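You operate a simulated robot arm through the tools that you are given. There is no shell and no other tool.

Carry out the task below with a simulated two-armed robot. There is one attempt and no reset: what you move stays moved.

## Task
Heat the cylinder to 65 with the immersion.
Fine: open the cold feed before you switch on, set the thermostat, shut its lid, watch the temperature gauge get there.

It is judged by the outcome, as a careful person would: the job done as asked, and still so three seconds after it is handed in. It fails if anything else is knocked over, pushed out of place, dropped, spilled or broken. A push-on lid holds only when it is set on centred and level and pressed home; a screw cap is set on level and turned clockwise until tight.

## Robot
Two 7-joint arms with two-finger parallel grippers on one trunk that stands fixed in place. Base frame: the origin is at the foot of the trunk, x ahead of it, y to its left, z up. Units: cm, degrees, N and s.
The left shoulder is at [7, 13, 123.7], the right one opposite. With the tool pointing down near the work surface each hand reaches from about 10 to 38 cm from the base axis, measured 20 degrees to its own side. Payload 1.57 kg a hand.
The tool frame of a hand sits at the grasp point between the pads (the TCP): z along the fingers, y along the line on which they close. The tips reach 3 cm beyond it. The gripper opens to 8 cm. The fingers are 1.7 cm wide and 1.2 cm thick; the gripper's body (4 by 8.2 cm) begins 8 cm behind the TCP.
Orientation is that of the tool frame in the base frame, as a unit quaternion [x, y, z, w]. With the fingers straight down and closing along the base's y, the tool's x points along the base's -x, its y along +y and its z along -z.

## Interface
- The arms move only by the tool play_rows. It takes "left_rows", "right_rows" or both (then of equal length, played together; a hand with none holds still); each is a list of rows, each an object of numbers (a shift or turn left out is 0, a gripper value left out holds the last): "x", "y", "z": the shift along the base's x, y, z in m; "ax", "ay", "az": the turn, a rotation vector about the base's x, y, z in degrees; "fingers": the closure in counts, from 0 (fully open) to 255 (shut). In form: [{"x": .., "y": .., "z": .., "ax": .., "ay": .., "az": .., "fingers": ..}, ...]. A call has 1 to 20 rows; each row shifts and turns the commanded pose from where the row before left it. Rows are played at 5 a second. More than 5 cm and 8.6 degrees between two rows, or a gripper value outside its range, and nothing of the call is played. A pose out of reach is approached as far as the arm can. The call stops where the force on the tool passes 50 N (or 10 N more than at its start, if that is more) or the arm is blocked; 0.2 s more then pass. The fingers move at their own pace (about 10.8 cm/s each) and stop on an object; they squeeze with about 29 N. The grip force told is the motor's: it shows also when the fingers shut on nothing. Time passes only in rows, and 0.2 s behind the last, so rows that do not move let the fingers close. The reply holds the time, the measured pose of the TCP, the force on the tool along the base axes, the opening and the grip force, in the units named above and with some noise, with the torque about the TCP (base axes, N m) and any sound that the robot's microphone picked up, and new pictures: "show" is both (left out), scene, wrist or none (wrist: the cameras of the hands that moved).
- Cameras (640 x 400 px; columns grow to the right, rows downward): "scene" is now at [11.56, -5.16, 145.73]; the picture's right is [-0.64, -0.77, 0.00], its down [-0.51, 0.43, -0.74] and it looks along [0.57, -0.48, -0.67] (base axes); focal length 293 px, centre (320, 200). "left" rides on the left gripper at [7.2, 0.7, -12.2] in its tool frame; the picture's right is [-0.09, 1.00, 0.00], its down [-0.84, -0.08, -0.54] and it looks along [-0.54, -0.05, 0.84] (tool axes); focal length 238 px, centre (320, 200). "right" rides on the right gripper at [7.2, -0.7, -12.2] in its tool frame; the picture's right is [0.09, 1.00, 0.00], its down [-0.84, 0.08, -0.54] and it looks along [-0.54, 0.05, 0.84] (tool axes); focal length 238 px, centre (320, 200). There is no depth. A picture from a camera that has moved, and an enlarged one, comes with that camera's place and axes in the base frame and with its lens.
- lift_body(by): slides the trunk up (or, below 0, down) by that many cm; the arms and the scene camera ride with it, the base frame stays. It gives what a move gives, with no picture.
- head_to(pan, tilt): turns the head with the scene camera to pan (to the left, within 86 degrees either way) and tilt (down, from -29 to 69), counted from straight ahead of the robot. It gives what a move gives, and a new picture of the scene camera.
- enlarge(camera, box): a new picture of the part [left, top, right, bottom] of that camera's present view, enlarged. No time passes.
- close_job(): hands the job in; it is judged then, once.

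Places have to be worked out from the pictures, the camera data and where the tool is seen. Open the grippers and draw the arms clear of the work before you hand the job in, unless the task says otherwise.

The tools are called after "Request:" as name(argument=value, ...) on one line, values as JSON. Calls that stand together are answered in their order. play_rows: Moves the arms, as the interface text tells. Its arguments: {"type":"object","properties":{"left_rows":{"type":"array"},"right_rows":{"type":"array"},"show":{"type":"string","enum":["both","scene","wrist","none"]}},"required":[]} The other tools are called the same way: lift_body (by) moves the trunk up or down; head_to (pan, tilt) turns the head that bears the scene camera; enlarge (camera, box) takes an enlarged picture of a part of a camera's view; close_job () hands the job in.

At the start:

```text
clock: 0.0
left_eef_pos: [22.43, -4.39, 122.87]
left_orientation: [0.0, 1.0, -0.001, 0.0]
left_ft_force: [-0.3, 0.8, 0.6]
left_ft_torque: [0.0, 0.02, 0.0]
left_gripper_width: 8.01
left_gripper_force: 0.0
right_eef_pos: [24.53, -28.89, 122.84]
right_orientation: [-0.001, 1.0, 0.001, -0.001]
right_ft_force: [-0.7, 0.3, 0.1]
right_ft_torque: [0.02, 0.01, -0.03]
right_gripper_width: 7.96
right_gripper_force: 0.1
trunk travel left (down, up): [-87.5, 6.5]
head pan, tilt (commanded): [-40.0, 42.2]
```

scene: 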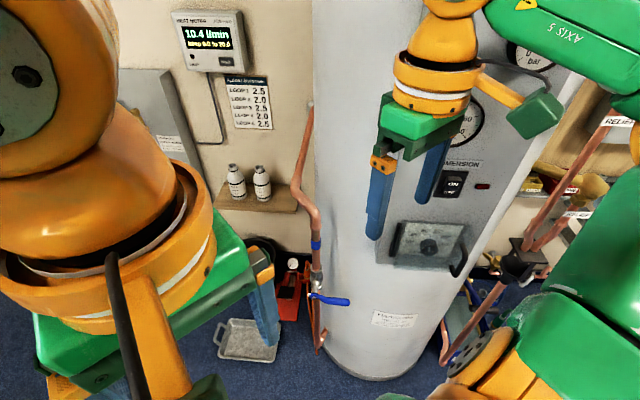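
right: 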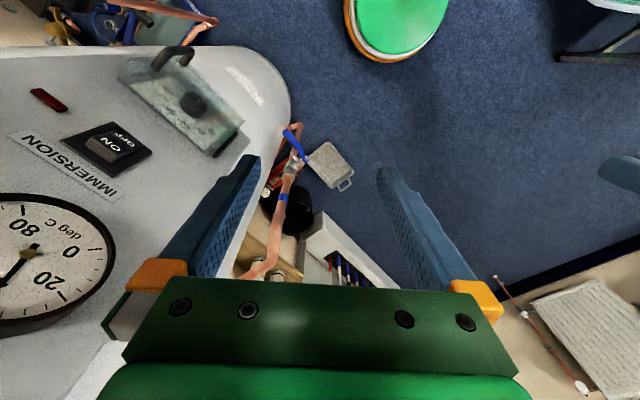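
left: 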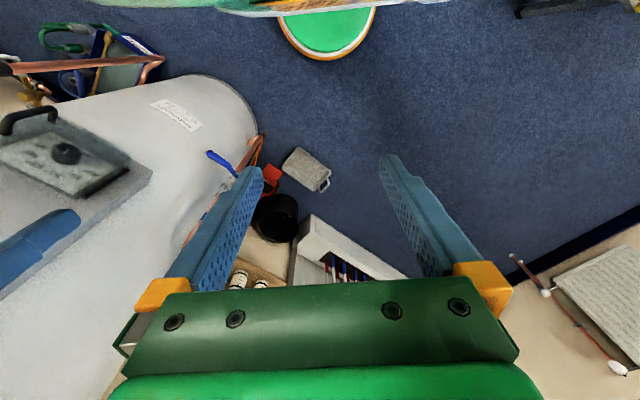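

The pictures show a white cylinder with gauges, an immersion switch, a box with a black knob (the thermostat, it seems), and a blue lever valve low on the left. I look closer before moving anything.

Request:
enlarge(camera="scene", box=[360, 80, 560, 280])

Request:
enlarge(camera="scene", box=[200, 220, 440, 380])

Request:
enlarge(camera="right", box=[0, 30, 260, 330])

Request:
enlarge(camera="scene", box=[160, 0, 320, 140])

```text
2.00 times, centred on (460, 180) of scene
camera zoom: at [11.56, -5.16, 145.73], right [-0.64, -0.77, 0.0], down [-0.51, 0.43, -0.74], along [0.57, -0.48, -0.67], focal length 586 px, centre (40, 240)
```

zoom: 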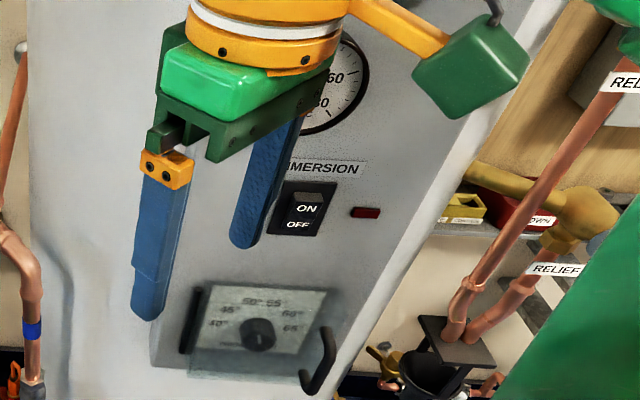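

```text
2.50 times, centred on (320, 300) of scene
camera zoom: at [11.56, -5.16, 145.73], right [-0.64, -0.77, 0.0], down [-0.51, 0.43, -0.74], along [0.57, -0.48, -0.67], focal length 733 px, centre (320, -50)
```

zoom: 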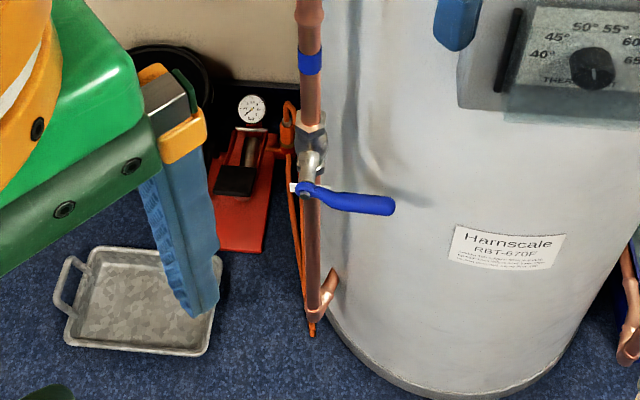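

```text
1.33 times, centred on (130, 180) of right
camera zoom: at [17.29, -29.47, 134.9], right [-0.09, 1.0, 0.0], down [0.84, 0.08, 0.54], along [0.54, 0.05, -0.84], focal length 318 px, centre (573, 227)
```

zoom: 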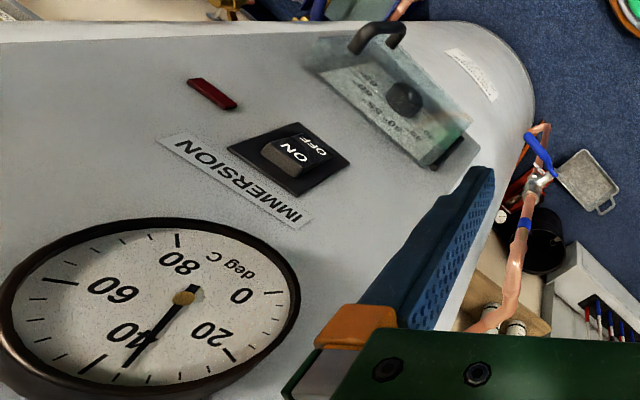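

```text
2.86 times, centred on (240, 70) of scene
camera zoom: at [11.56, -5.16, 145.73], right [-0.64, -0.77, 0.0], down [-0.51, 0.43, -0.74], along [0.57, -0.48, -0.67], focal length 838 px, centre (549, 571)
```

zoom: 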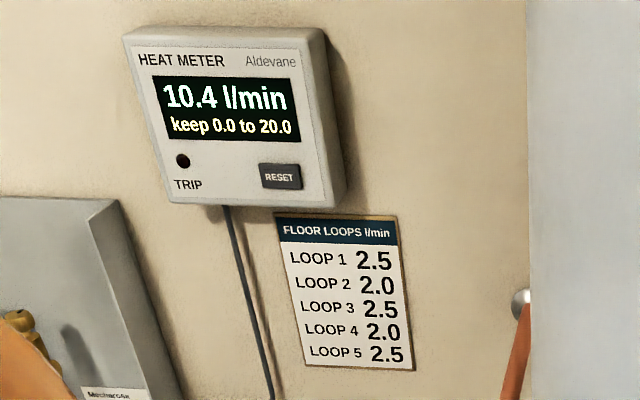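

The thermostat box seems to be about (26, -48, 97) with the temperature gauge above it near 40 degC, and the blue lever valve is low on the cold pipe. I turn the head to look around the whole workspace first.

Request:
head_to(pan=-62, tilt=42)

Request:
enlarge(camera="scene", box=[160, 100, 480, 300])

Request:
enlarge(camera="scene", box=[320, 100, 640, 300])

Request:
enlarge(camera="scene", box=[100, 200, 420, 400])

```text
clock: 0.9
left_eef_pos: [22.37, -4.38, 122.84]
left_orientation: [0.0, 1.0, 0.0, 0.001]
left_ft_force: [0.0, 0.4, -0.6]
left_ft_torque: [-0.02, 0.01, 0.03]
left_gripper_width: 8.01
left_gripper_force: 0.0
right_eef_pos: [24.31, -28.83, 122.97]
right_orientation: [0.0, 1.0, 0.0, 0.0]
right_ft_force: [-0.2, -0.4, 0.0]
right_ft_torque: [0.0, 0.01, 0.0]
right_gripper_width: 8.02
right_gripper_force: 0.0
trunk travel left (down, up): [-87.5, 6.5]
head pan, tilt (commanded): [-62.0, 42.0]
camera scene: at [9.09, -7.18, 145.76], right [-0.88, -0.47, 0.0], down [-0.31, 0.59, -0.74], along [0.35, -0.66, -0.67], focal length 293 px, centre (320, 200)
```

scene: 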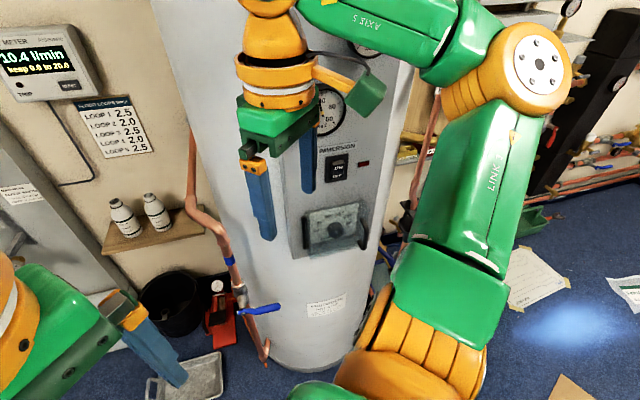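

```text
2.00 times, centred on (320, 200) of scene
camera zoom: at [9.09, -7.18, 145.76], right [-0.88, -0.47, 0.0], down [-0.31, 0.59, -0.74], along [0.35, -0.66, -0.67], focal length 586 px, centre (320, 200)
```

zoom: 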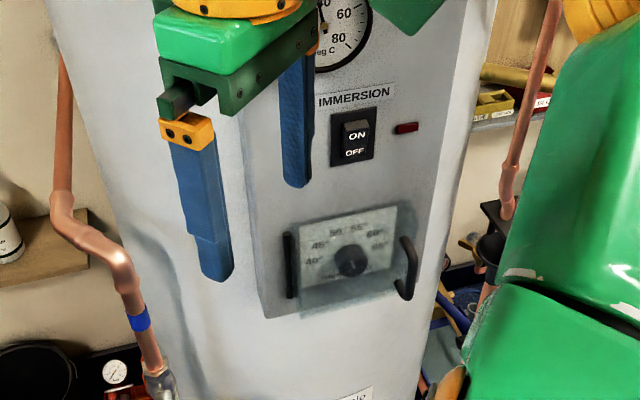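

```text
2.00 times, centred on (480, 200) of scene
camera zoom: at [9.09, -7.18, 145.76], right [-0.88, -0.47, 0.0], down [-0.31, 0.59, -0.74], along [0.35, -0.66, -0.67], focal length 586 px, centre (0, 200)
```

zoom: 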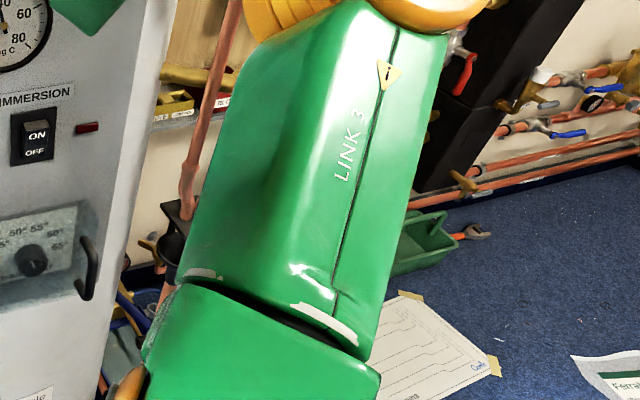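

```text
2.00 times, centred on (260, 300) of scene
camera zoom: at [9.09, -7.18, 145.76], right [-0.88, -0.47, 0.0], down [-0.31, 0.59, -0.74], along [0.35, -0.66, -0.67], focal length 586 px, centre (440, 0)
```

zoom: 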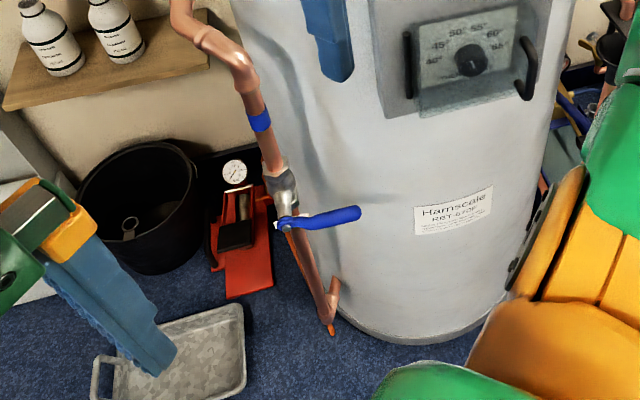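

The lever valve pivot works out near (45, -31, 71) with its blue handle lying horizontal (closed, across the pipe), and the panel faces roughly along (-0.67, 0.74). I enlarge the thermostat, switch and valve further to read their state.

Request:
enlarge(camera="scene", box=[290, 190, 380, 260])

Request:
enlarge(camera="scene", box=[310, 130, 380, 200])

Request:
enlarge(camera="right", box=[100, 30, 260, 170])

Request:
enlarge(camera="scene", box=[210, 240, 300, 340])

Request:
enlarge(camera="left", box=[0, 90, 320, 290])

```text
5.71 times, centred on (335, 225) of scene
camera zoom: at [9.09, -7.18, 145.76], right [-0.88, -0.47, 0.0], down [-0.31, 0.59, -0.74], along [0.35, -0.66, -0.67], focal length 1676 px, centre (234, 57)
```

zoom: 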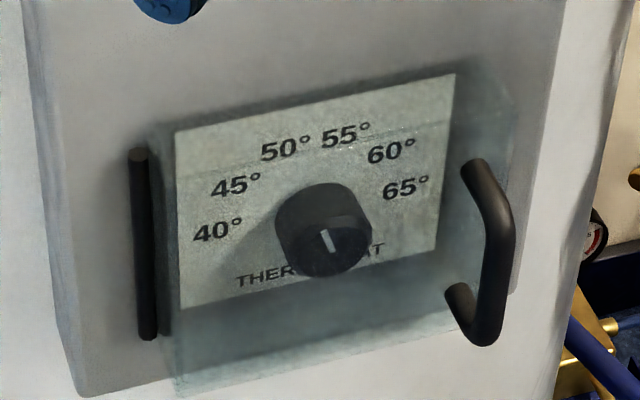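

```text
5.71 times, centred on (345, 165) of scene
camera zoom: at [9.09, -7.18, 145.76], right [-0.88, -0.47, 0.0], down [-0.31, 0.59, -0.74], along [0.35, -0.66, -0.67], focal length 1676 px, centre (177, 400)
```

zoom: 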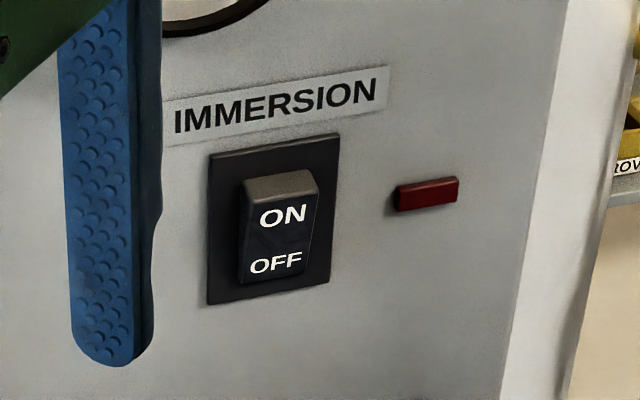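

```text
2.86 times, centred on (180, 100) of right
camera zoom: at [17.29, -29.47, 134.9], right [-0.09, 1.0, 0.0], down [0.84, 0.08, 0.54], along [0.54, 0.05, -0.84], focal length 681 px, centre (720, 486)
```

zoom: 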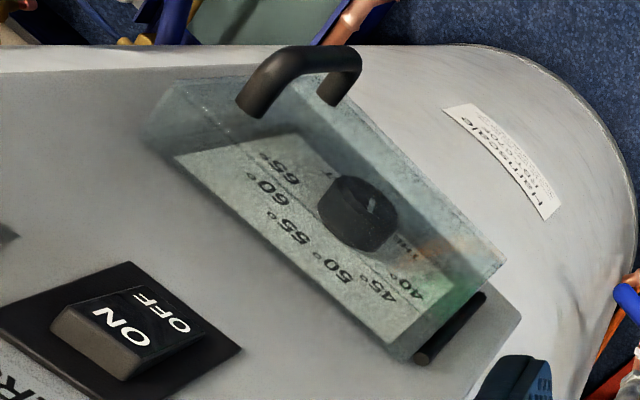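

```text
4.00 times, centred on (255, 290) of scene
camera zoom: at [9.09, -7.18, 145.76], right [-0.88, -0.47, 0.0], down [-0.31, 0.59, -0.74], along [0.35, -0.66, -0.67], focal length 1173 px, centre (580, -160)
```

zoom: 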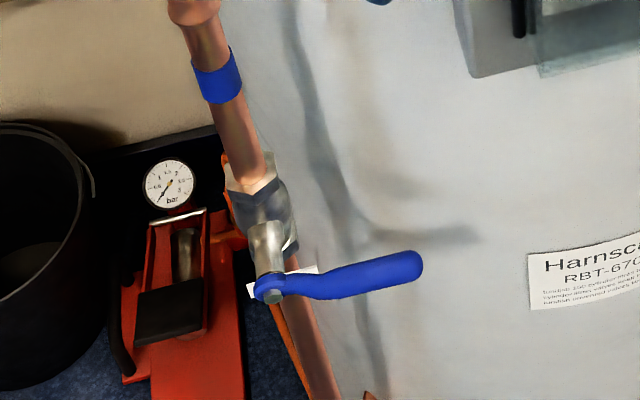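

```text
2.00 times, centred on (160, 190) of left
camera zoom: at [15.14, -3.62, 135.06], right [0.09, 1.0, 0.0], down [0.84, -0.08, 0.54], along [0.54, -0.05, -0.84], focal length 477 px, centre (640, 220)
```

zoom: 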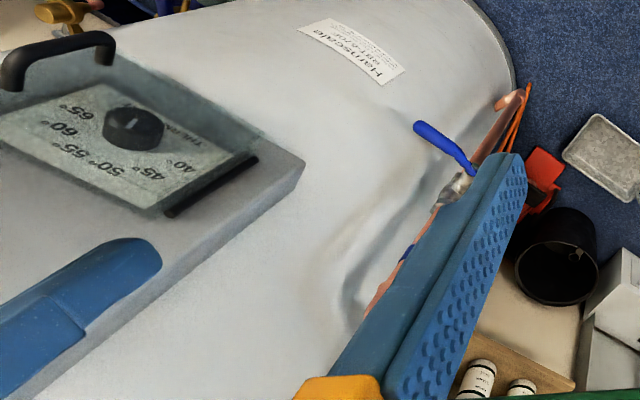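

The lid is a closed clear box cover hinged on its left bar with a D-handle on the right; the rocker is on OFF (bottom half pressed) and the lamp is dark. Before moving arms I check what stands to the right and near the trunk.

Request:
head_to(pan=-86, tilt=45)

Request:
head_to(pan=-20, tilt=50)

Request:
head_to(pan=-45, tilt=25)

```text
clock: 1.7
left_eef_pos: [22.22, -4.25, 122.85]
left_orientation: [0.0, 1.0, 0.0, 0.0]
left_ft_force: [-0.1, 0.0, 0.7]
left_ft_torque: [0.02, -0.01, -0.03]
left_gripper_width: 8.0
left_gripper_force: 0.1
right_eef_pos: [24.37, -28.82, 122.83]
right_orientation: [0.0, 1.0, 0.001, 0.0]
right_ft_force: [0.2, 0.2, -0.3]
right_ft_torque: [-0.02, -0.01, 0.0]
right_gripper_width: 8.02
right_gripper_force: 0.1
trunk travel left (down, up): [-87.5, 6.5]
head pan, tilt (commanded): [-85.9, 45.0]
camera scene: at [5.75, -7.91, 145.33], right [-1.0, -0.07, 0.0], down [-0.05, 0.71, -0.71], along [0.05, -0.71, -0.71], focal length 293 px, centre (320, 200)
```

scene: 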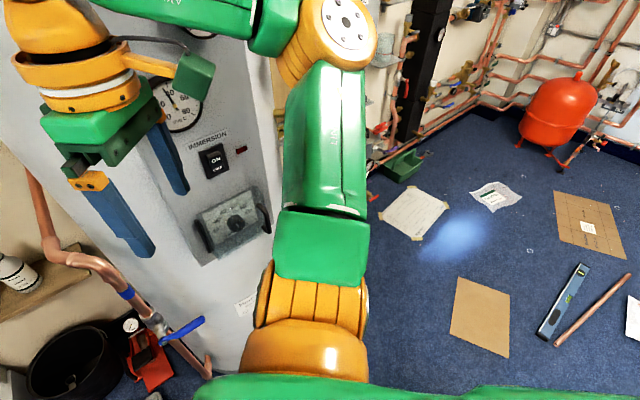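

```text
clock: 3.1
left_eef_pos: [22.24, -4.48, 122.84]
left_orientation: [0.0, 1.0, 0.001, 0.0]
left_ft_force: [-0.3, 0.2, -0.1]
left_ft_torque: [0.01, 0.01, 0.0]
left_gripper_width: 7.99
left_gripper_force: 0.0
right_eef_pos: [24.49, -28.81, 122.62]
right_orientation: [-0.001, 1.0, 0.0, 0.0]
right_ft_force: [-0.4, 0.5, -0.9]
right_ft_torque: [0.0, 0.01, -0.02]
right_gripper_width: 8.0
right_gripper_force: 0.0
trunk travel left (down, up): [-87.5, 6.5]
head pan, tilt (commanded): [-20.0, 50.0]
camera scene: at [12.4, -2.45, 144.64], right [-0.34, -0.94, 0.0], down [-0.72, 0.26, -0.64], along [0.6, -0.22, -0.77], focal length 293 px, centre (320, 200)
```

scene: 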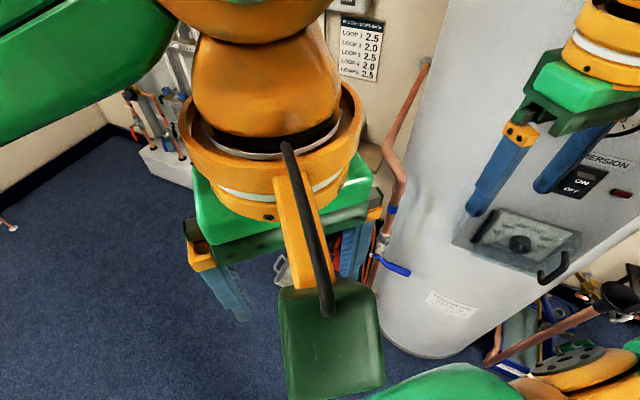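

```text
clock: 4.0
left_eef_pos: [22.4, -4.35, 122.79]
left_orientation: [0.0, 1.0, 0.0, 0.0]
left_ft_force: [0.1, 0.0, 0.5]
left_ft_torque: [0.01, 0.04, 0.02]
left_gripper_width: 8.0
left_gripper_force: 0.1
right_eef_pos: [24.4, -28.78, 122.81]
right_orientation: [-0.001, 1.0, 0.0, 0.001]
right_ft_force: [0.3, 0.1, 0.7]
right_ft_torque: [-0.02, 0.0, -0.03]
right_gripper_width: 7.97
right_gripper_force: 0.0
trunk travel left (down, up): [-87.5, 6.5]
head pan, tilt (commanded): [-45.0, 25.0]
camera scene: at [11.67, -6.31, 148.38], right [-0.71, -0.71, 0.0], down [-0.3, 0.3, -0.91], along [0.64, -0.64, -0.42], focal length 293 px, centre (320, 200)
```

scene: 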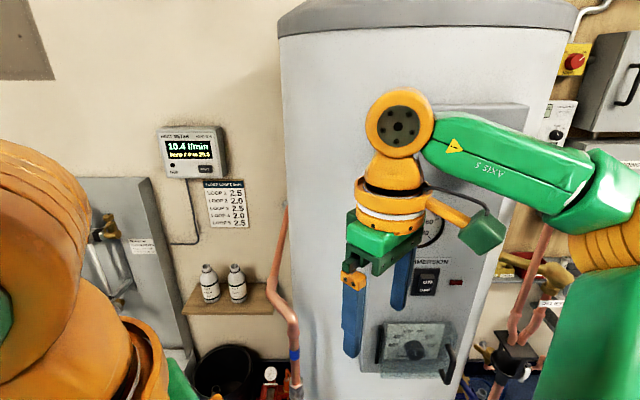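

In panel coordinates (u to the panel's right, n outward along (-0.707, 0.707)), the dial plate lies at n≈-53, knob at u≈14.5, z≈98, lid handle at u≈19.7; valve pivot at u≈-10, n≈-54, z≈71 with the lever reaching to u≈0. I lower the trunk 35 cm to work on the valve first; nothing stands below the hands.

Request:
lift_body(by=-35)

Request:
head_to(pan=-45, tilt=42)

```text
clock: 7.4
left_eef_pos: [22.26, -4.39, 87.88]
left_orientation: [0.0, 1.0, 0.001, 0.0]
left_ft_force: [0.5, 0.0, 0.6]
left_ft_torque: [-0.01, 0.0, 0.03]
left_gripper_width: 7.99
left_gripper_force: 0.1
right_eef_pos: [24.37, -28.76, 87.84]
right_orientation: [-0.001, 1.0, 0.0, 0.0]
right_ft_force: [-1.1, 1.0, 0.0]
right_ft_torque: [-0.02, 0.0, 0.0]
right_gripper_width: 7.98
right_gripper_force: 0.1
trunk travel left (down, up): [-52.5, 41.5]
head pan, tilt (commanded): [-45.0, 25.0]
```

```text
clock: 8.2
left_eef_pos: [22.23, -4.3, 87.92]
left_orientation: [0.0, 1.0, 0.0, 0.0]
left_ft_force: [-1.2, -0.5, 0.2]
left_ft_torque: [-0.02, 0.01, -0.01]
left_gripper_width: 8.0
left_gripper_force: 0.0
right_eef_pos: [24.46, -28.85, 87.93]
right_orientation: [-0.001, 1.0, 0.0, -0.001]
right_ft_force: [0.2, -0.5, -0.4]
right_ft_torque: [-0.01, -0.01, -0.01]
right_gripper_width: 8.04
right_gripper_force: 0.2
trunk travel left (down, up): [-52.5, 41.5]
head pan, tilt (commanded): [-45.0, 42.0]
camera scene: at [11.08, -5.72, 110.77], right [-0.71, -0.71, 0.0], down [-0.47, 0.47, -0.74], along [0.53, -0.53, -0.67], focal length 293 px, centre (320, 200)
```

scene: 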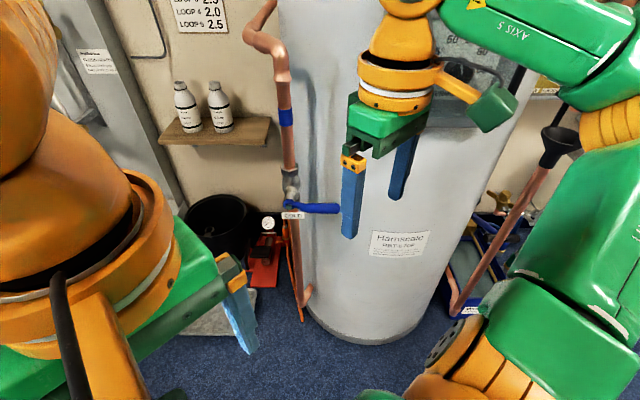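

Now the camera squares up with the panel; the lever reads pivot u≈-9.7, tip u≈0, z≈72. I enlarge the valve to see its build and any tag.

Request:
enlarge(camera="scene", box=[260, 150, 360, 250])

```text
4.00 times, centred on (310, 200) of scene
camera zoom: at [11.08, -5.72, 110.77], right [-0.71, -0.71, 0.0], down [-0.47, 0.47, -0.74], along [0.53, -0.53, -0.67], focal length 1173 px, centre (360, 200)
```

zoom: 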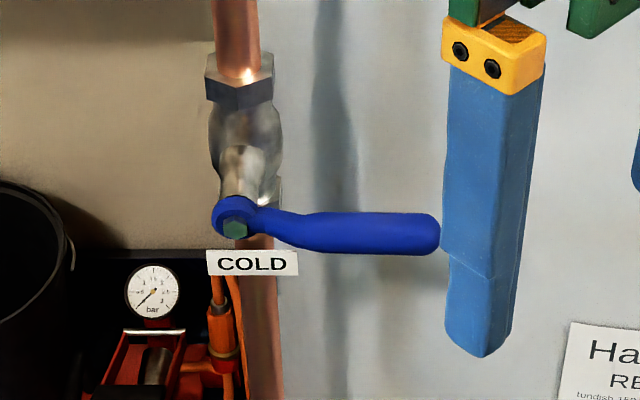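

The "COLD" lever lies across the pipe, so it is shut; closing is normally clockwise, so opening should swing it up. I turn the right hand to point at the panel (yaw −45, then pitch forward), fingers shut, ending below and in front of the lever.

Request:
play_rows(right_rows=[{"az": -7.5, "fingers": 255}, {"az": -7.5}, {"az": -7.5}, {"az": -7.5}, {"az": -7.5}, {"az": -7.5}, {"x": 0.0048, "y": -0.0035, "z": -0.02, "ax": -5.785, "ay": -5.785}, {"x": 0.0048, "y": -0.0035, "z": -0.02, "ax": -5.785, "ay": -5.785}, {"x": 0.0048, "y": -0.0035, "z": -0.02, "ax": -5.785, "ay": -5.785}, {"x": 0.0048, "y": -0.0035, "z": -0.02, "ax": -5.785, "ay": -5.785}, {"x": 0.0048, "y": -0.0035, "z": -0.02, "ax": -5.785, "ay": -5.785}])

```text
clock: 10.6
left_eef_pos: [22.42, -4.48, 87.87]
left_orientation: [0.001, 1.0, 0.0, -0.001]
left_ft_force: [-1.1, 0.3, -0.2]
left_ft_torque: [-0.02, 0.02, 0.02]
left_gripper_width: 8.01
left_gripper_force: 0.1
right_eef_pos: [31.6, -32.06, 80.9]
right_orientation: [0.358, 0.866, -0.134, 0.323]
right_ft_force: [-0.3, 0.2, -0.4]
right_ft_torque: [0.01, 0.02, -0.04]
right_gripper_width: 0.01
right_gripper_force: 21.5
right hand out of reach, approached as far as the arm can: row 10, 11
trunk travel left (down, up): [-52.5, 41.5]
head pan, tilt (commanded): [-45.0, 42.0]
camera scene: at [11.16, -5.7, 110.75], right [-0.71, -0.71, 0.0], down [-0.47, 0.47, -0.74], along [0.52, -0.53, -0.67], focal length 293 px, centre (320, 200)
camera right: at [21.74, -23.0, 85.17], right [0.65, 0.75, -0.06], down [0.25, -0.14, 0.96], along [0.71, -0.64, -0.28], focal length 238 px, centre (320, 200)
```

scene: 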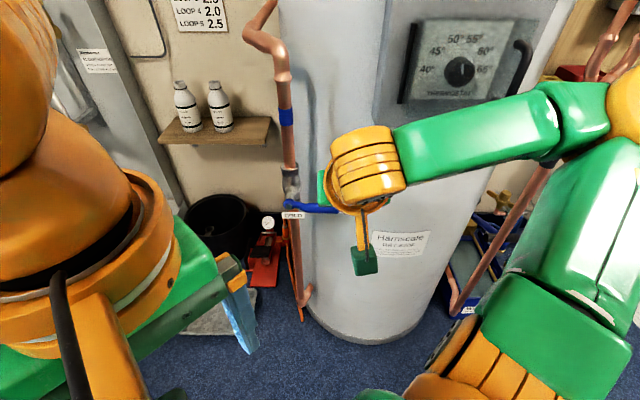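
right: 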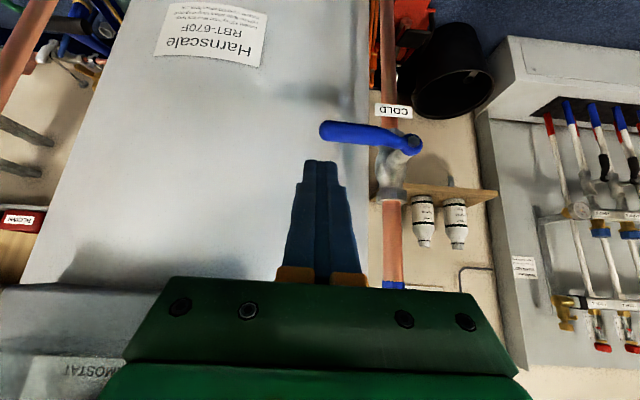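

Two rows were beyond reach because the hand is too near the body while pitched; the TCP now reads (31.6, -32.1, 80.9), u≈0.3, n≈-45. I check how the commanded pose carries on with a small outward step.

Request:
play_rows(right_rows=[{"x": 0.015, "y": -0.015, "z": -0.02}], show="none")

```text
clock: 11.0
left_eef_pos: [22.29, -4.46, 87.79]
left_orientation: [0.0, 1.0, 0.0, -0.001]
left_ft_force: [0.5, -0.2, -0.2]
left_ft_torque: [0.03, -0.03, 0.01]
left_gripper_width: 7.98
left_gripper_force: 0.1
right_eef_pos: [33.23, -33.55, 78.76]
right_orientation: [0.358, 0.866, -0.134, 0.323]
right_ft_force: [-0.2, 0.3, -0.7]
right_ft_torque: [-0.01, 0.02, 0.03]
right_gripper_width: 0.01
right_gripper_force: 21.3
trunk travel left (down, up): [-52.5, 41.5]
head pan, tilt (commanded): [-45.0, 42.0]
```

The commanded pose resumes from the measured one, and outward steps work. I finish the pitch while descending at u≈3, right of the lever tip and in front of it, to z≈66.

Request:
play_rows(right_rows=[{"x": -0.0035, "y": -0.0035, "z": -0.021, "ax": -5.785, "ay": -5.785}, {"x": -0.0035, "y": -0.0035, "z": -0.021, "ax": -5.785, "ay": -5.785}, {"x": -0.0035, "y": -0.0035, "z": -0.021, "ax": -5.785, "ay": -5.785}, {"x": -0.0035, "y": -0.0035, "z": -0.021, "ax": -5.785, "ay": -5.785}, {"x": -0.0035, "y": -0.0035, "z": -0.021, "ax": -5.785, "ay": -5.785}, {"x": -0.0035, "y": -0.0035, "z": -0.021, "ax": -5.785, "ay": -5.785}])

```text
clock: 11.8
left_eef_pos: [21.22, -3.47, 88.17]
left_orientation: [0.0, 1.0, -0.005, 0.007]
left_ft_force: [-0.8, -0.4, -0.1]
left_ft_torque: [-0.01, 0.01, 0.01]
left_gripper_width: 8.0
left_gripper_force: 0.1
right_eef_pos: [35.59, -34.9, 74.88]
right_orientation: [0.323, 0.777, -0.202, 0.502]
right_ft_force: [-23.4, 19.2, 32.8]
right_ft_torque: [-0.06, -0.11, -0.24]
right_gripper_width: 0.0
right_gripper_force: 21.2
right hand out of reach, approached as far as the arm can: row 1, 2
trunk travel left (down, up): [-52.5, 41.5]
head pan, tilt (commanded): [-45.0, 42.0]
stopped in row 3 (right hand): the force on the tool passed its limit at 61 N (the readings are from after the stop); the commanded pose is now the measured one
camera scene: at [9.69, -4.64, 111.0], right [-0.71, -0.71, 0.0], down [-0.46, 0.47, -0.75], along [0.53, -0.53, -0.66], focal length 293 px, centre (320, 200)
camera right: at [25.11, -25.34, 73.27], right [0.68, 0.73, -0.07], down [-0.06, 0.15, 0.99], along [0.73, -0.66, 0.14], focal length 238 px, centre (320, 200)
```

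scene: 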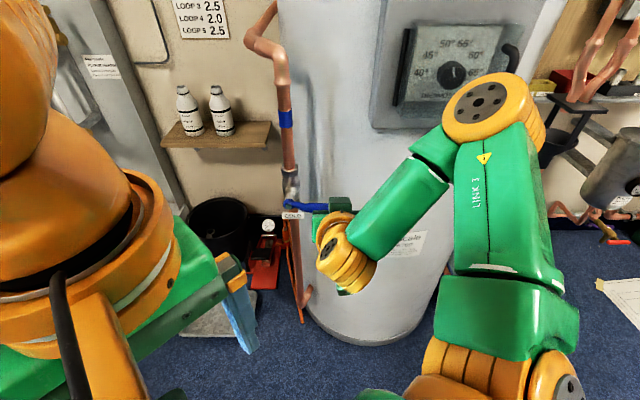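
right: 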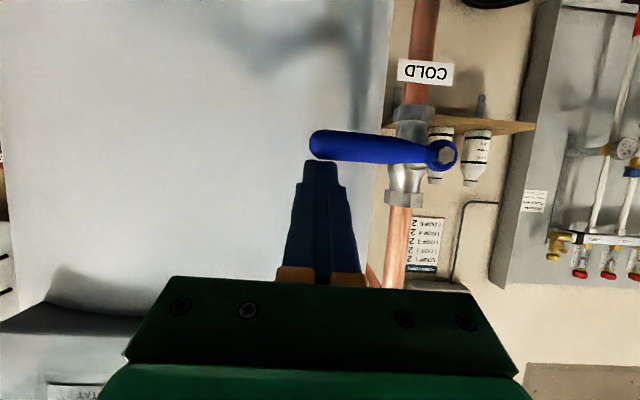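

The fingertips ran against the lever's end from above-front (the arm could not hold that close a pose and slid forward); the lever looks unmoved and pushing down met firm resistance. I lift the trunk to take the hand straight up off the lever, which also gives the arm more room.

Request:
lift_body(by=8)

Request:
head_to(pan=-45, tilt=45)

Request:
enlarge(camera="scene", box=[240, 150, 440, 310])

```text
clock: 13.0
left_eef_pos: [22.32, -4.33, 95.83]
left_orientation: [0.0, 1.0, 0.0, -0.001]
left_ft_force: [-0.1, -0.1, 0.3]
left_ft_torque: [0.01, 0.01, 0.01]
left_gripper_width: 7.99
left_gripper_force: 0.1
right_eef_pos: [36.32, -35.47, 81.79]
right_orientation: [0.326, 0.782, -0.201, 0.492]
right_ft_force: [-0.1, -0.6, 0.0]
right_ft_torque: [0.03, -0.02, 0.01]
right_gripper_width: 0.0
right_gripper_force: 21.9
trunk travel left (down, up): [-60.5, 33.5]
head pan, tilt (commanded): [-45.0, 42.0]
```

```text
clock: 13.6
left_eef_pos: [22.15, -4.34, 95.82]
left_orientation: [0.0, 1.0, 0.0, 0.0]
left_ft_force: [0.6, 0.2, -0.7]
left_ft_torque: [-0.03, -0.01, 0.02]
left_gripper_width: 8.0
left_gripper_force: 0.1
right_eef_pos: [36.38, -35.54, 81.84]
right_orientation: [0.325, 0.782, -0.201, 0.492]
right_ft_force: [0.4, -0.4, 0.6]
right_ft_torque: [0.0, -0.02, 0.03]
right_gripper_width: 0.0
right_gripper_force: 21.0
trunk travel left (down, up): [-60.5, 33.5]
head pan, tilt (commanded): [-45.0, 45.0]
camera scene: at [10.91, -5.55, 118.33], right [-0.71, -0.71, 0.0], down [-0.5, 0.5, -0.71], along [0.5, -0.5, -0.71], focal length 293 px, centre (320, 200)
```

scene: 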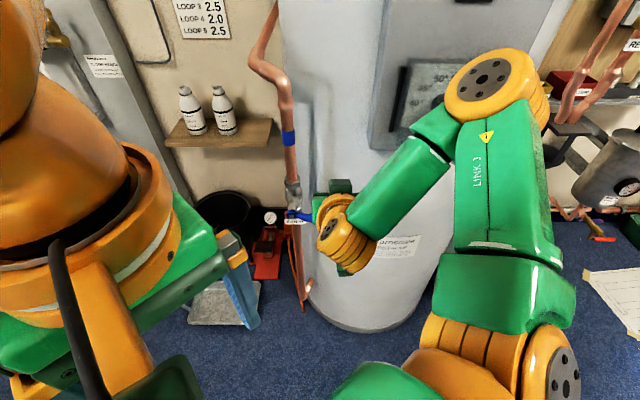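

```text
2.50 times, centred on (340, 230) of scene
camera zoom: at [10.91, -5.55, 118.33], right [-0.71, -0.71, 0.0], down [-0.5, 0.5, -0.71], along [0.5, -0.5, -0.71], focal length 733 px, centre (270, 125)
```

zoom: 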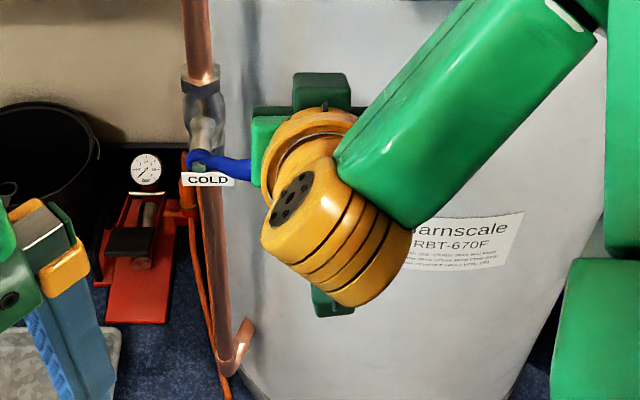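

The lever is still horizontal and the hand is free. I raise the trunk another 8 cm so the arm hangs lower relative to its shoulder, then retreat outward from the pipe plane in small steps and check reach.

Request:
lift_body(by=8)

Request:
play_rows(right_rows=[{"x": -0.012, "y": 0.008, "z": -0.02}, {"x": -0.012, "y": 0.008, "z": -0.02}, {"x": -0.012, "y": 0.008, "z": -0.02}, {"x": -0.012, "y": 0.006, "z": -0.01}])

```text
clock: 14.8
left_eef_pos: [22.25, -4.31, 103.87]
left_orientation: [0.0, 1.0, 0.0, 0.0]
left_ft_force: [0.1, -0.9, -0.5]
left_ft_torque: [-0.03, 0.02, -0.02]
left_gripper_width: 8.01
left_gripper_force: 0.1
right_eef_pos: [36.41, -35.56, 89.85]
right_orientation: [0.326, 0.782, -0.202, 0.492]
right_ft_force: [0.1, 0.5, -1.4]
right_ft_torque: [0.02, 0.04, 0.01]
right_gripper_width: 0.0
right_gripper_force: 21.2
trunk travel left (down, up): [-68.5, 25.5]
head pan, tilt (commanded): [-45.0, 45.0]
```

```text
clock: 15.8
left_eef_pos: [22.27, -4.27, 103.83]
left_orientation: [0.0, 1.0, 0.0, 0.0]
left_ft_force: [0.2, -0.6, 0.5]
left_ft_torque: [-0.02, 0.03, 0.0]
left_gripper_width: 8.02
left_gripper_force: 0.0
right_eef_pos: [33.18, -33.3, 83.91]
right_orientation: [0.327, 0.782, -0.202, 0.491]
right_ft_force: [-0.5, 0.5, 0.2]
right_ft_torque: [0.02, 0.04, -0.02]
right_gripper_width: 0.0
right_gripper_force: 21.8
right hand out of reach, approached as far as the arm can: row 1, 4
trunk travel left (down, up): [-68.5, 25.5]
head pan, tilt (commanded): [-45.0, 45.0]
camera scene: at [10.9, -5.57, 126.33], right [-0.71, -0.71, 0.0], down [-0.5, 0.5, -0.71], along [0.5, -0.5, -0.71], focal length 293 px, centre (320, 200)
camera right: at [22.73, -23.82, 82.63], right [0.68, 0.73, -0.08], down [-0.04, 0.14, 0.99], along [0.74, -0.67, 0.12], focal length 238 px, centre (320, 200)
```

scene: 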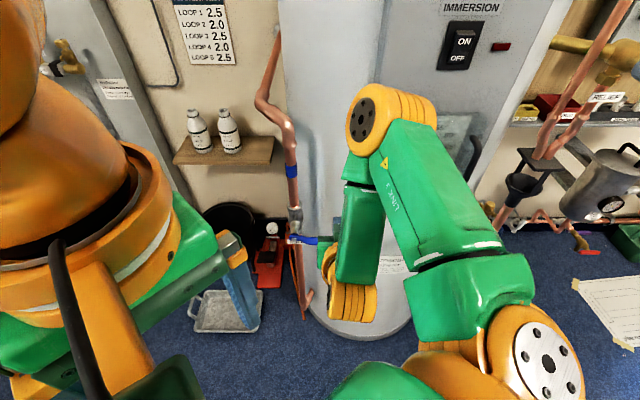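
right: 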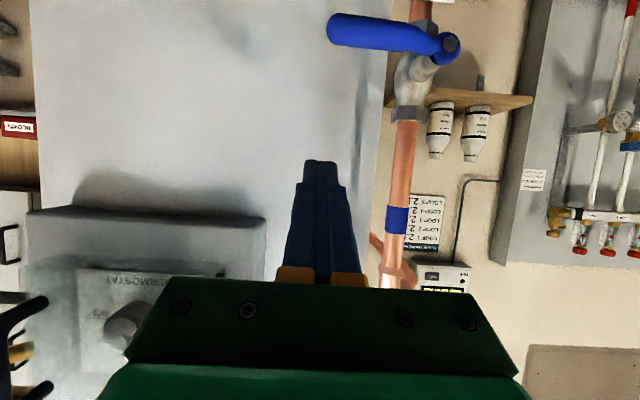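

The hand is at u≈0.1, n≈-47, z≈84, in front of and above the lever. I shift right to u≈4 so that the descent passes clear of the lever's tip, then go down.

Request:
play_rows(right_rows=[{"x": -0.014, "y": -0.014, "z": -0.01}, {"x": -0.014, "y": -0.014, "z": -0.015}, {"z": -0.03}, {"z": -0.03}, {"z": -0.03}])

```text
clock: 17.0
left_eef_pos: [22.26, -4.42, 103.85]
left_orientation: [0.0, 1.0, 0.0, 0.001]
left_ft_force: [0.2, -0.6, 0.4]
left_ft_torque: [0.03, 0.0, 0.02]
left_gripper_width: 8.0
left_gripper_force: 0.0
right_eef_pos: [34.12, -37.18, 81.93]
right_orientation: [0.326, 0.782, -0.202, 0.491]
right_ft_force: [-0.7, 0.5, -0.5]
right_ft_torque: [0.01, 0.02, 0.01]
right_gripper_width: 0.0
right_gripper_force: 21.5
right hand out of reach, approached as far as the arm can: row 1, 2, 3, 4, 5
trunk travel left (down, up): [-68.5, 25.5]
head pan, tilt (commanded): [-45.0, 45.0]
camera scene: at [10.92, -5.55, 126.33], right [-0.71, -0.71, 0.0], down [-0.5, 0.5, -0.71], along [0.5, -0.5, -0.71], focal length 293 px, centre (320, 200)
camera right: at [23.65, -27.67, 80.67], right [0.68, 0.73, -0.08], down [-0.03, 0.14, 0.99], along [0.73, -0.67, 0.12], focal length 238 px, centre (320, 200)
```

scene: 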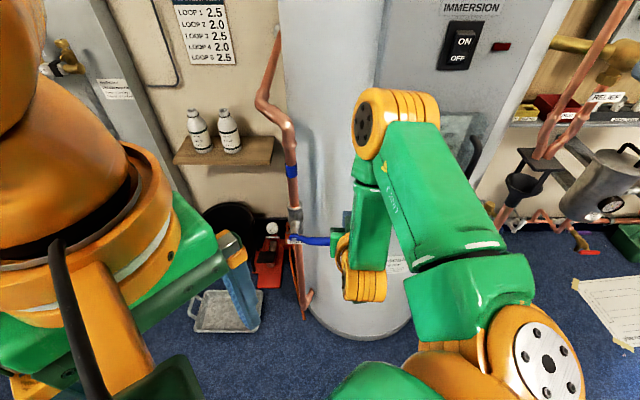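
right: 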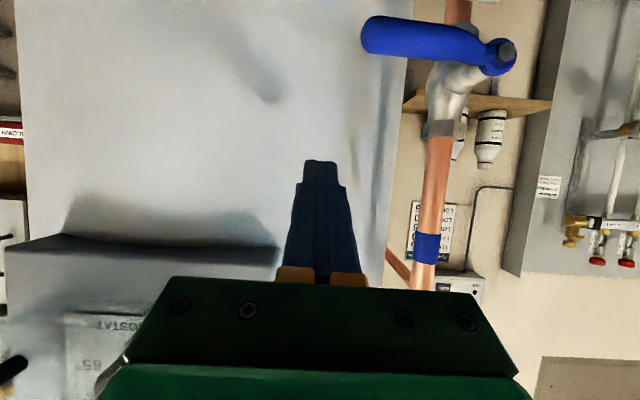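

The arm is stuck at a wrist limit in this elbow-forward pose; it should do better with the shoulder below the hand so the forearm points forward. I raise the hand in front of the cylinder's left side (u≈0, clear of the panel) and will then lower the trunk.

Request:
play_rows(right_rows=[{"z": 0.03, "x": -0.007, "y": 0.012}, {"z": 0.04, "x": -0.007, "y": 0.012}, {"z": 0.04, "x": -0.004, "y": 0.01}, {"z": 0.04}, {"z": 0.04}, {"z": 0.04}, {"z": 0.04}, {"z": 0.03}])

```text
clock: 18.8
left_eef_pos: [22.2, -4.25, 103.99]
left_orientation: [0.0, 1.0, 0.0, 0.0]
left_ft_force: [-0.3, -0.3, 0.0]
left_ft_torque: [0.0, 0.0, -0.02]
left_gripper_width: 7.98
left_gripper_force: 0.0
right_eef_pos: [37.45, -34.81, 109.99]
right_orientation: [0.326, 0.782, -0.201, 0.492]
right_ft_force: [-0.2, 0.2, 1.3]
right_ft_torque: [-0.04, 0.0, -0.04]
right_gripper_width: 0.0
right_gripper_force: 21.3
right hand out of reach, approached as far as the arm can: row 2, 3, 4
trunk travel left (down, up): [-68.5, 25.5]
head pan, tilt (commanded): [-45.0, 45.0]
camera scene: at [10.89, -5.52, 126.33], right [-0.71, -0.71, 0.0], down [-0.5, 0.5, -0.71], along [0.5, -0.5, -0.71], focal length 293 px, centre (320, 200)
camera right: at [27.0, -25.28, 108.68], right [0.68, 0.73, -0.08], down [-0.04, 0.14, 0.99], along [0.74, -0.67, 0.12], focal length 238 px, centre (320, 200)
```

scene: 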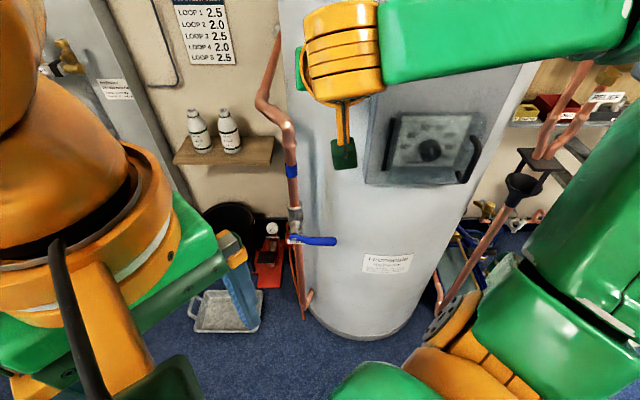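
right: 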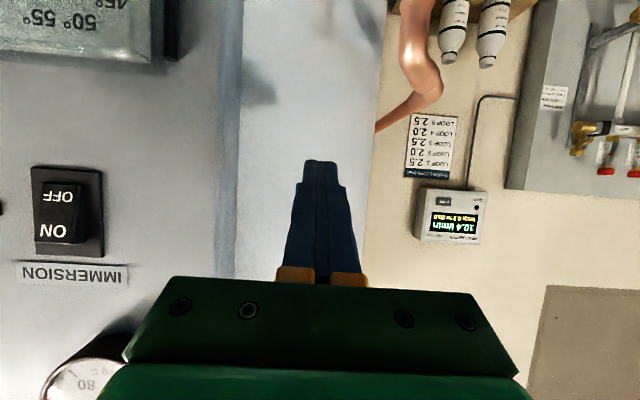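

The elbow has swung back to the right and the hand is at u≈-1.9, n≈-51, z=110. I complete the pitch to horizontal here while rising a little.

Request:
play_rows(right_rows=[{"z": 0.02, "ax": -5.7, "ay": -5.7}, {"z": 0.02, "ax": -5.7, "ay": -5.7}, {"z": 0.02, "ax": -5.7, "ay": -5.7}, {"z": 0.02}])

```text
clock: 19.8
left_eef_pos: [22.36, -4.33, 103.78]
left_orientation: [0.001, 1.0, 0.0, 0.0]
left_ft_force: [0.1, 0.2, -0.3]
left_ft_torque: [-0.03, -0.01, 0.01]
left_gripper_width: 7.98
left_gripper_force: 0.0
right_eef_pos: [37.41, -34.83, 117.86]
right_orientation: [0.276, 0.662, -0.265, 0.645]
right_ft_force: [-0.3, -0.7, 0.2]
right_ft_torque: [0.04, -0.04, -0.02]
right_gripper_width: 0.0
right_gripper_force: 21.3
trunk travel left (down, up): [-68.5, 25.5]
head pan, tilt (commanded): [-45.0, 45.0]
camera scene: at [10.85, -5.52, 126.34], right [-0.71, -0.71, 0.0], down [-0.5, 0.5, -0.71], along [0.5, -0.5, -0.71], focal length 293 px, centre (320, 200)
camera right: at [28.21, -26.52, 110.96], right [0.7, 0.71, -0.09], down [-0.32, 0.42, 0.85], along [0.64, -0.57, 0.52], focal length 238 px, centre (320, 200)
```

scene: 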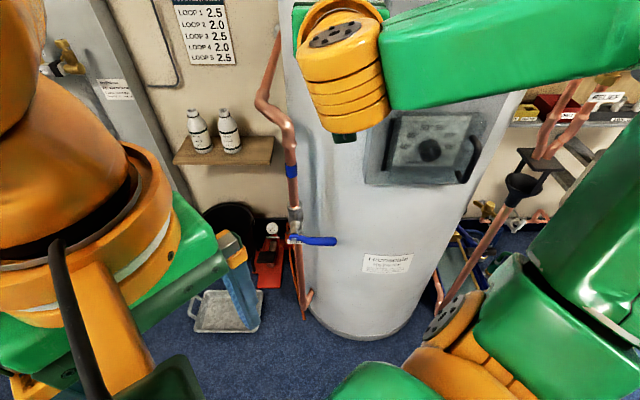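
right: 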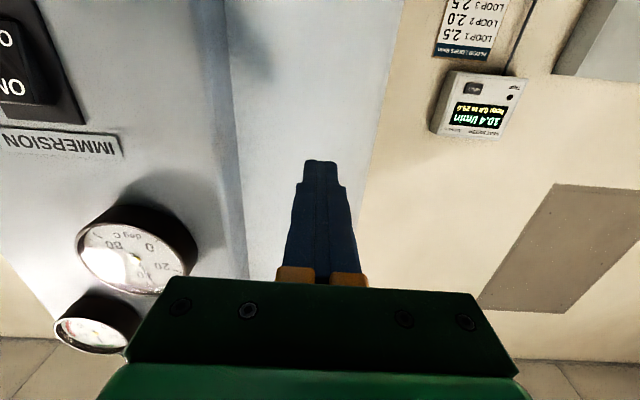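

The hand now points level at the cylinder (tool z ≈ (0.708, -0.707, -0.03)), 13 cm above shoulder height. I shift right and out (u≈4, n≈-47) before lowering so the hand passes clear of the lever.

Request:
play_rows(right_rows=[{"x": -0.02, "y": -0.008}, {"x": -0.025, "y": -0.003}, {"x": -0.025, "y": -0.003}])

```text
clock: 20.6
left_eef_pos: [22.31, -4.38, 103.75]
left_orientation: [0.0, 1.0, 0.0, -0.001]
left_ft_force: [0.3, 0.3, 0.3]
left_ft_torque: [-0.04, 0.02, 0.01]
left_gripper_width: 8.01
left_gripper_force: 0.0
right_eef_pos: [30.67, -36.39, 118.68]
right_orientation: [0.276, 0.662, -0.265, 0.644]
right_ft_force: [-0.8, 0.8, 0.2]
right_ft_torque: [0.05, -0.01, 0.0]
right_gripper_width: 0.02
right_gripper_force: 21.7
right hand out of reach, approached as far as the arm can: row 3
trunk travel left (down, up): [-68.5, 25.5]
head pan, tilt (commanded): [-45.0, 45.0]
camera scene: at [10.81, -5.57, 126.34], right [-0.71, -0.71, 0.0], down [-0.5, 0.5, -0.71], along [0.5, -0.5, -0.71], focal length 293 px, centre (320, 200)
camera right: at [21.46, -28.14, 111.68], right [0.7, 0.71, -0.09], down [-0.31, 0.42, 0.85], along [0.64, -0.57, 0.52], focal length 238 px, centre (320, 200)
```

scene: 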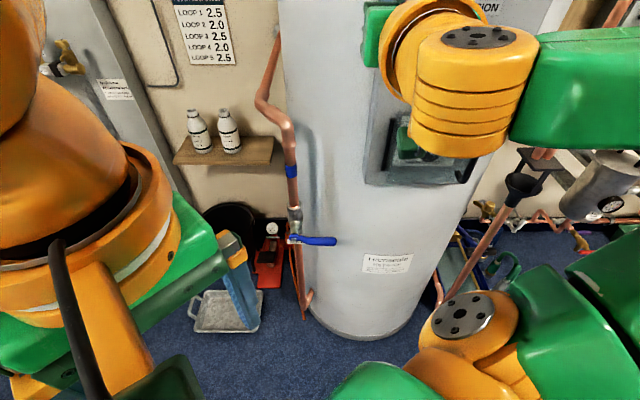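
right: 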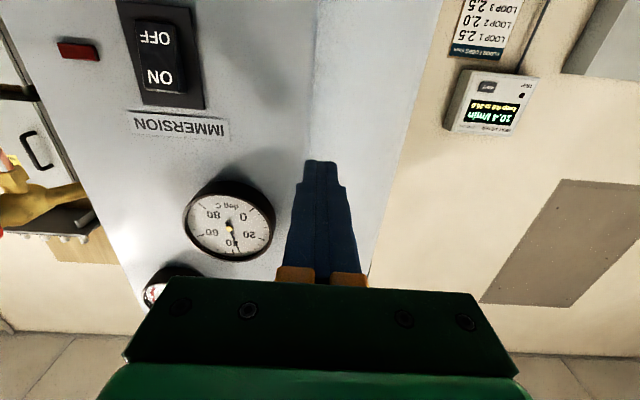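

The hand is at u≈4, n≈-47.4, clear of the lever's line, and the relief funnel works out at u≈41, n≈-60, well away from the forearm. I lower the trunk 50 cm to bring the hand to lever height.

Request:
lift_body(by=-50)

Request:
head_to(pan=-45, tilt=20)

Request:
enlarge(camera="right", box=[160, 0, 640, 300])

```text
refused: -50 is not a number from -40 to 40
```

```text
clock: 21.5
left_eef_pos: [22.36, -4.42, 103.92]
left_orientation: [0.001, 1.0, 0.0, -0.001]
left_ft_force: [0.9, 0.4, -0.6]
left_ft_torque: [-0.05, 0.01, -0.02]
left_gripper_width: 8.01
left_gripper_force: 0.0
right_eef_pos: [30.78, -36.35, 118.53]
right_orientation: [0.274, 0.662, -0.264, 0.645]
right_ft_force: [0.5, 1.2, 0.2]
right_ft_torque: [0.0, -0.01, -0.02]
right_gripper_width: 0.05
right_gripper_force: 21.3
trunk travel left (down, up): [-68.5, 25.5]
head pan, tilt (commanded): [-45.0, 20.0]
camera scene: at [11.75, -6.38, 130.19], right [-0.71, -0.71, 0.0], down [-0.24, 0.24, -0.94], along [0.66, -0.66, -0.34], focal length 293 px, centre (320, 200)
```

scene: 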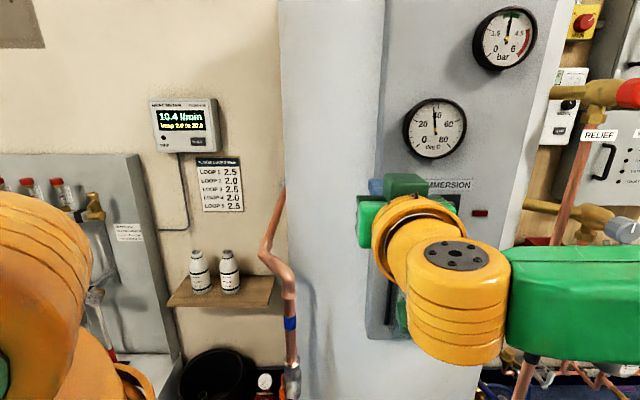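

```text
1.33 times, centred on (400, 150) of right
camera zoom: at [21.6, -28.11, 111.67], right [0.7, 0.71, -0.09], down [-0.31, 0.42, 0.85], along [0.64, -0.57, 0.52], focal length 318 px, centre (213, 267)
```

zoom: 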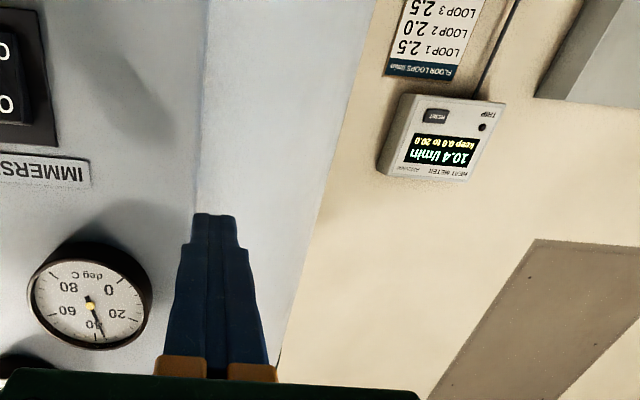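

The lift is limited to 40 cm a call; the temperature gauge reads about 40. I lower in two steps.

Request:
lift_body(by=-35)

Request:
lift_body(by=-15)

Request:
head_to(pan=-45, tilt=15)

Request:
enlarge(camera="right", box=[160, 0, 640, 300])

```text
clock: 24.9
left_eef_pos: [22.25, -4.45, 68.79]
left_orientation: [0.0, 1.0, 0.0, 0.0]
left_ft_force: [-0.1, -0.6, 0.5]
left_ft_torque: [0.03, -0.02, -0.03]
left_gripper_width: 7.98
left_gripper_force: 0.0
right_eef_pos: [30.72, -36.38, 83.59]
right_orientation: [0.276, 0.663, -0.264, 0.644]
right_ft_force: [-0.1, 0.9, 0.1]
right_ft_torque: [0.0, 0.0, -0.01]
right_gripper_width: 0.01
right_gripper_force: 21.9
trunk travel left (down, up): [-33.5, 60.5]
head pan, tilt (commanded): [-45.0, 20.0]
```

```text
clock: 26.6
left_eef_pos: [22.31, -4.32, 53.92]
left_orientation: [0.0, 1.0, 0.0, 0.0]
left_ft_force: [-0.1, 0.1, -0.9]
left_ft_torque: [-0.03, -0.02, 0.0]
left_gripper_width: 8.02
left_gripper_force: 0.0
right_eef_pos: [30.83, -36.45, 68.63]
right_orientation: [0.275, 0.662, -0.264, 0.645]
right_ft_force: [0.7, 0.1, 0.1]
right_ft_torque: [-0.01, -0.02, 0.02]
right_gripper_width: 0.01
right_gripper_force: 21.7
trunk travel left (down, up): [-18.5, 75.5]
head pan, tilt (commanded): [-45.0, 20.0]
```

```text
clock: 27.3
left_eef_pos: [22.3, -4.26, 53.84]
left_orientation: [0.001, 1.0, 0.0, 0.001]
left_ft_force: [0.0, 0.1, -0.2]
left_ft_torque: [-0.02, -0.03, 0.05]
left_gripper_width: 7.97
left_gripper_force: 0.3
right_eef_pos: [30.79, -36.44, 68.57]
right_orientation: [0.275, 0.662, -0.265, 0.645]
right_ft_force: [0.5, -0.9, 0.4]
right_ft_torque: [0.0, -0.03, -0.03]
right_gripper_width: 0.0
right_gripper_force: 21.2
trunk travel left (down, up): [-18.5, 75.5]
head pan, tilt (commanded): [-45.0, 15.0]
camera scene: at [11.76, -6.4, 81.01], right [-0.71, -0.71, 0.0], down [-0.18, 0.18, -0.97], along [0.68, -0.68, -0.26], focal length 293 px, centre (320, 200)
```

scene: 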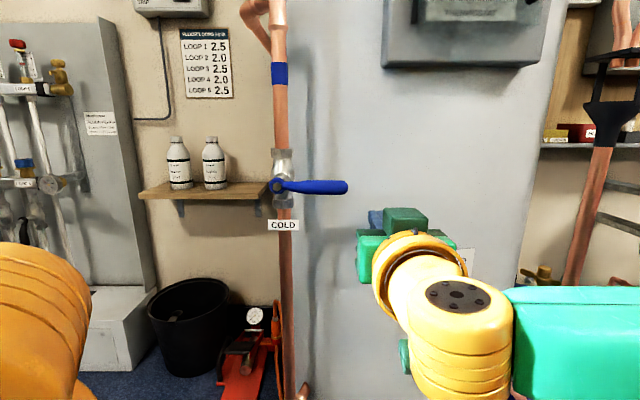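

```text
1.33 times, centred on (400, 150) of right
camera zoom: at [21.57, -28.11, 61.68], right [0.7, 0.71, -0.09], down [-0.31, 0.42, 0.85], along [0.64, -0.57, 0.51], focal length 318 px, centre (213, 267)
```

zoom: 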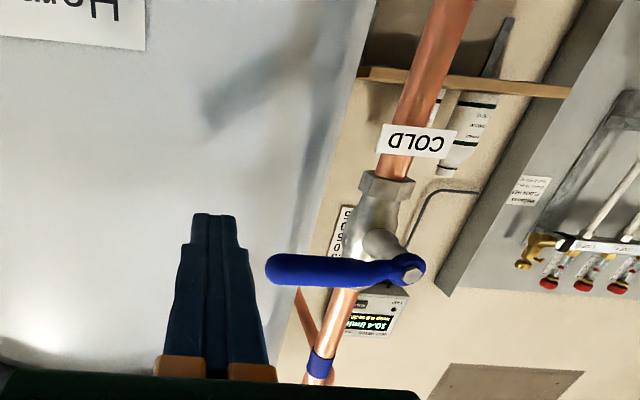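

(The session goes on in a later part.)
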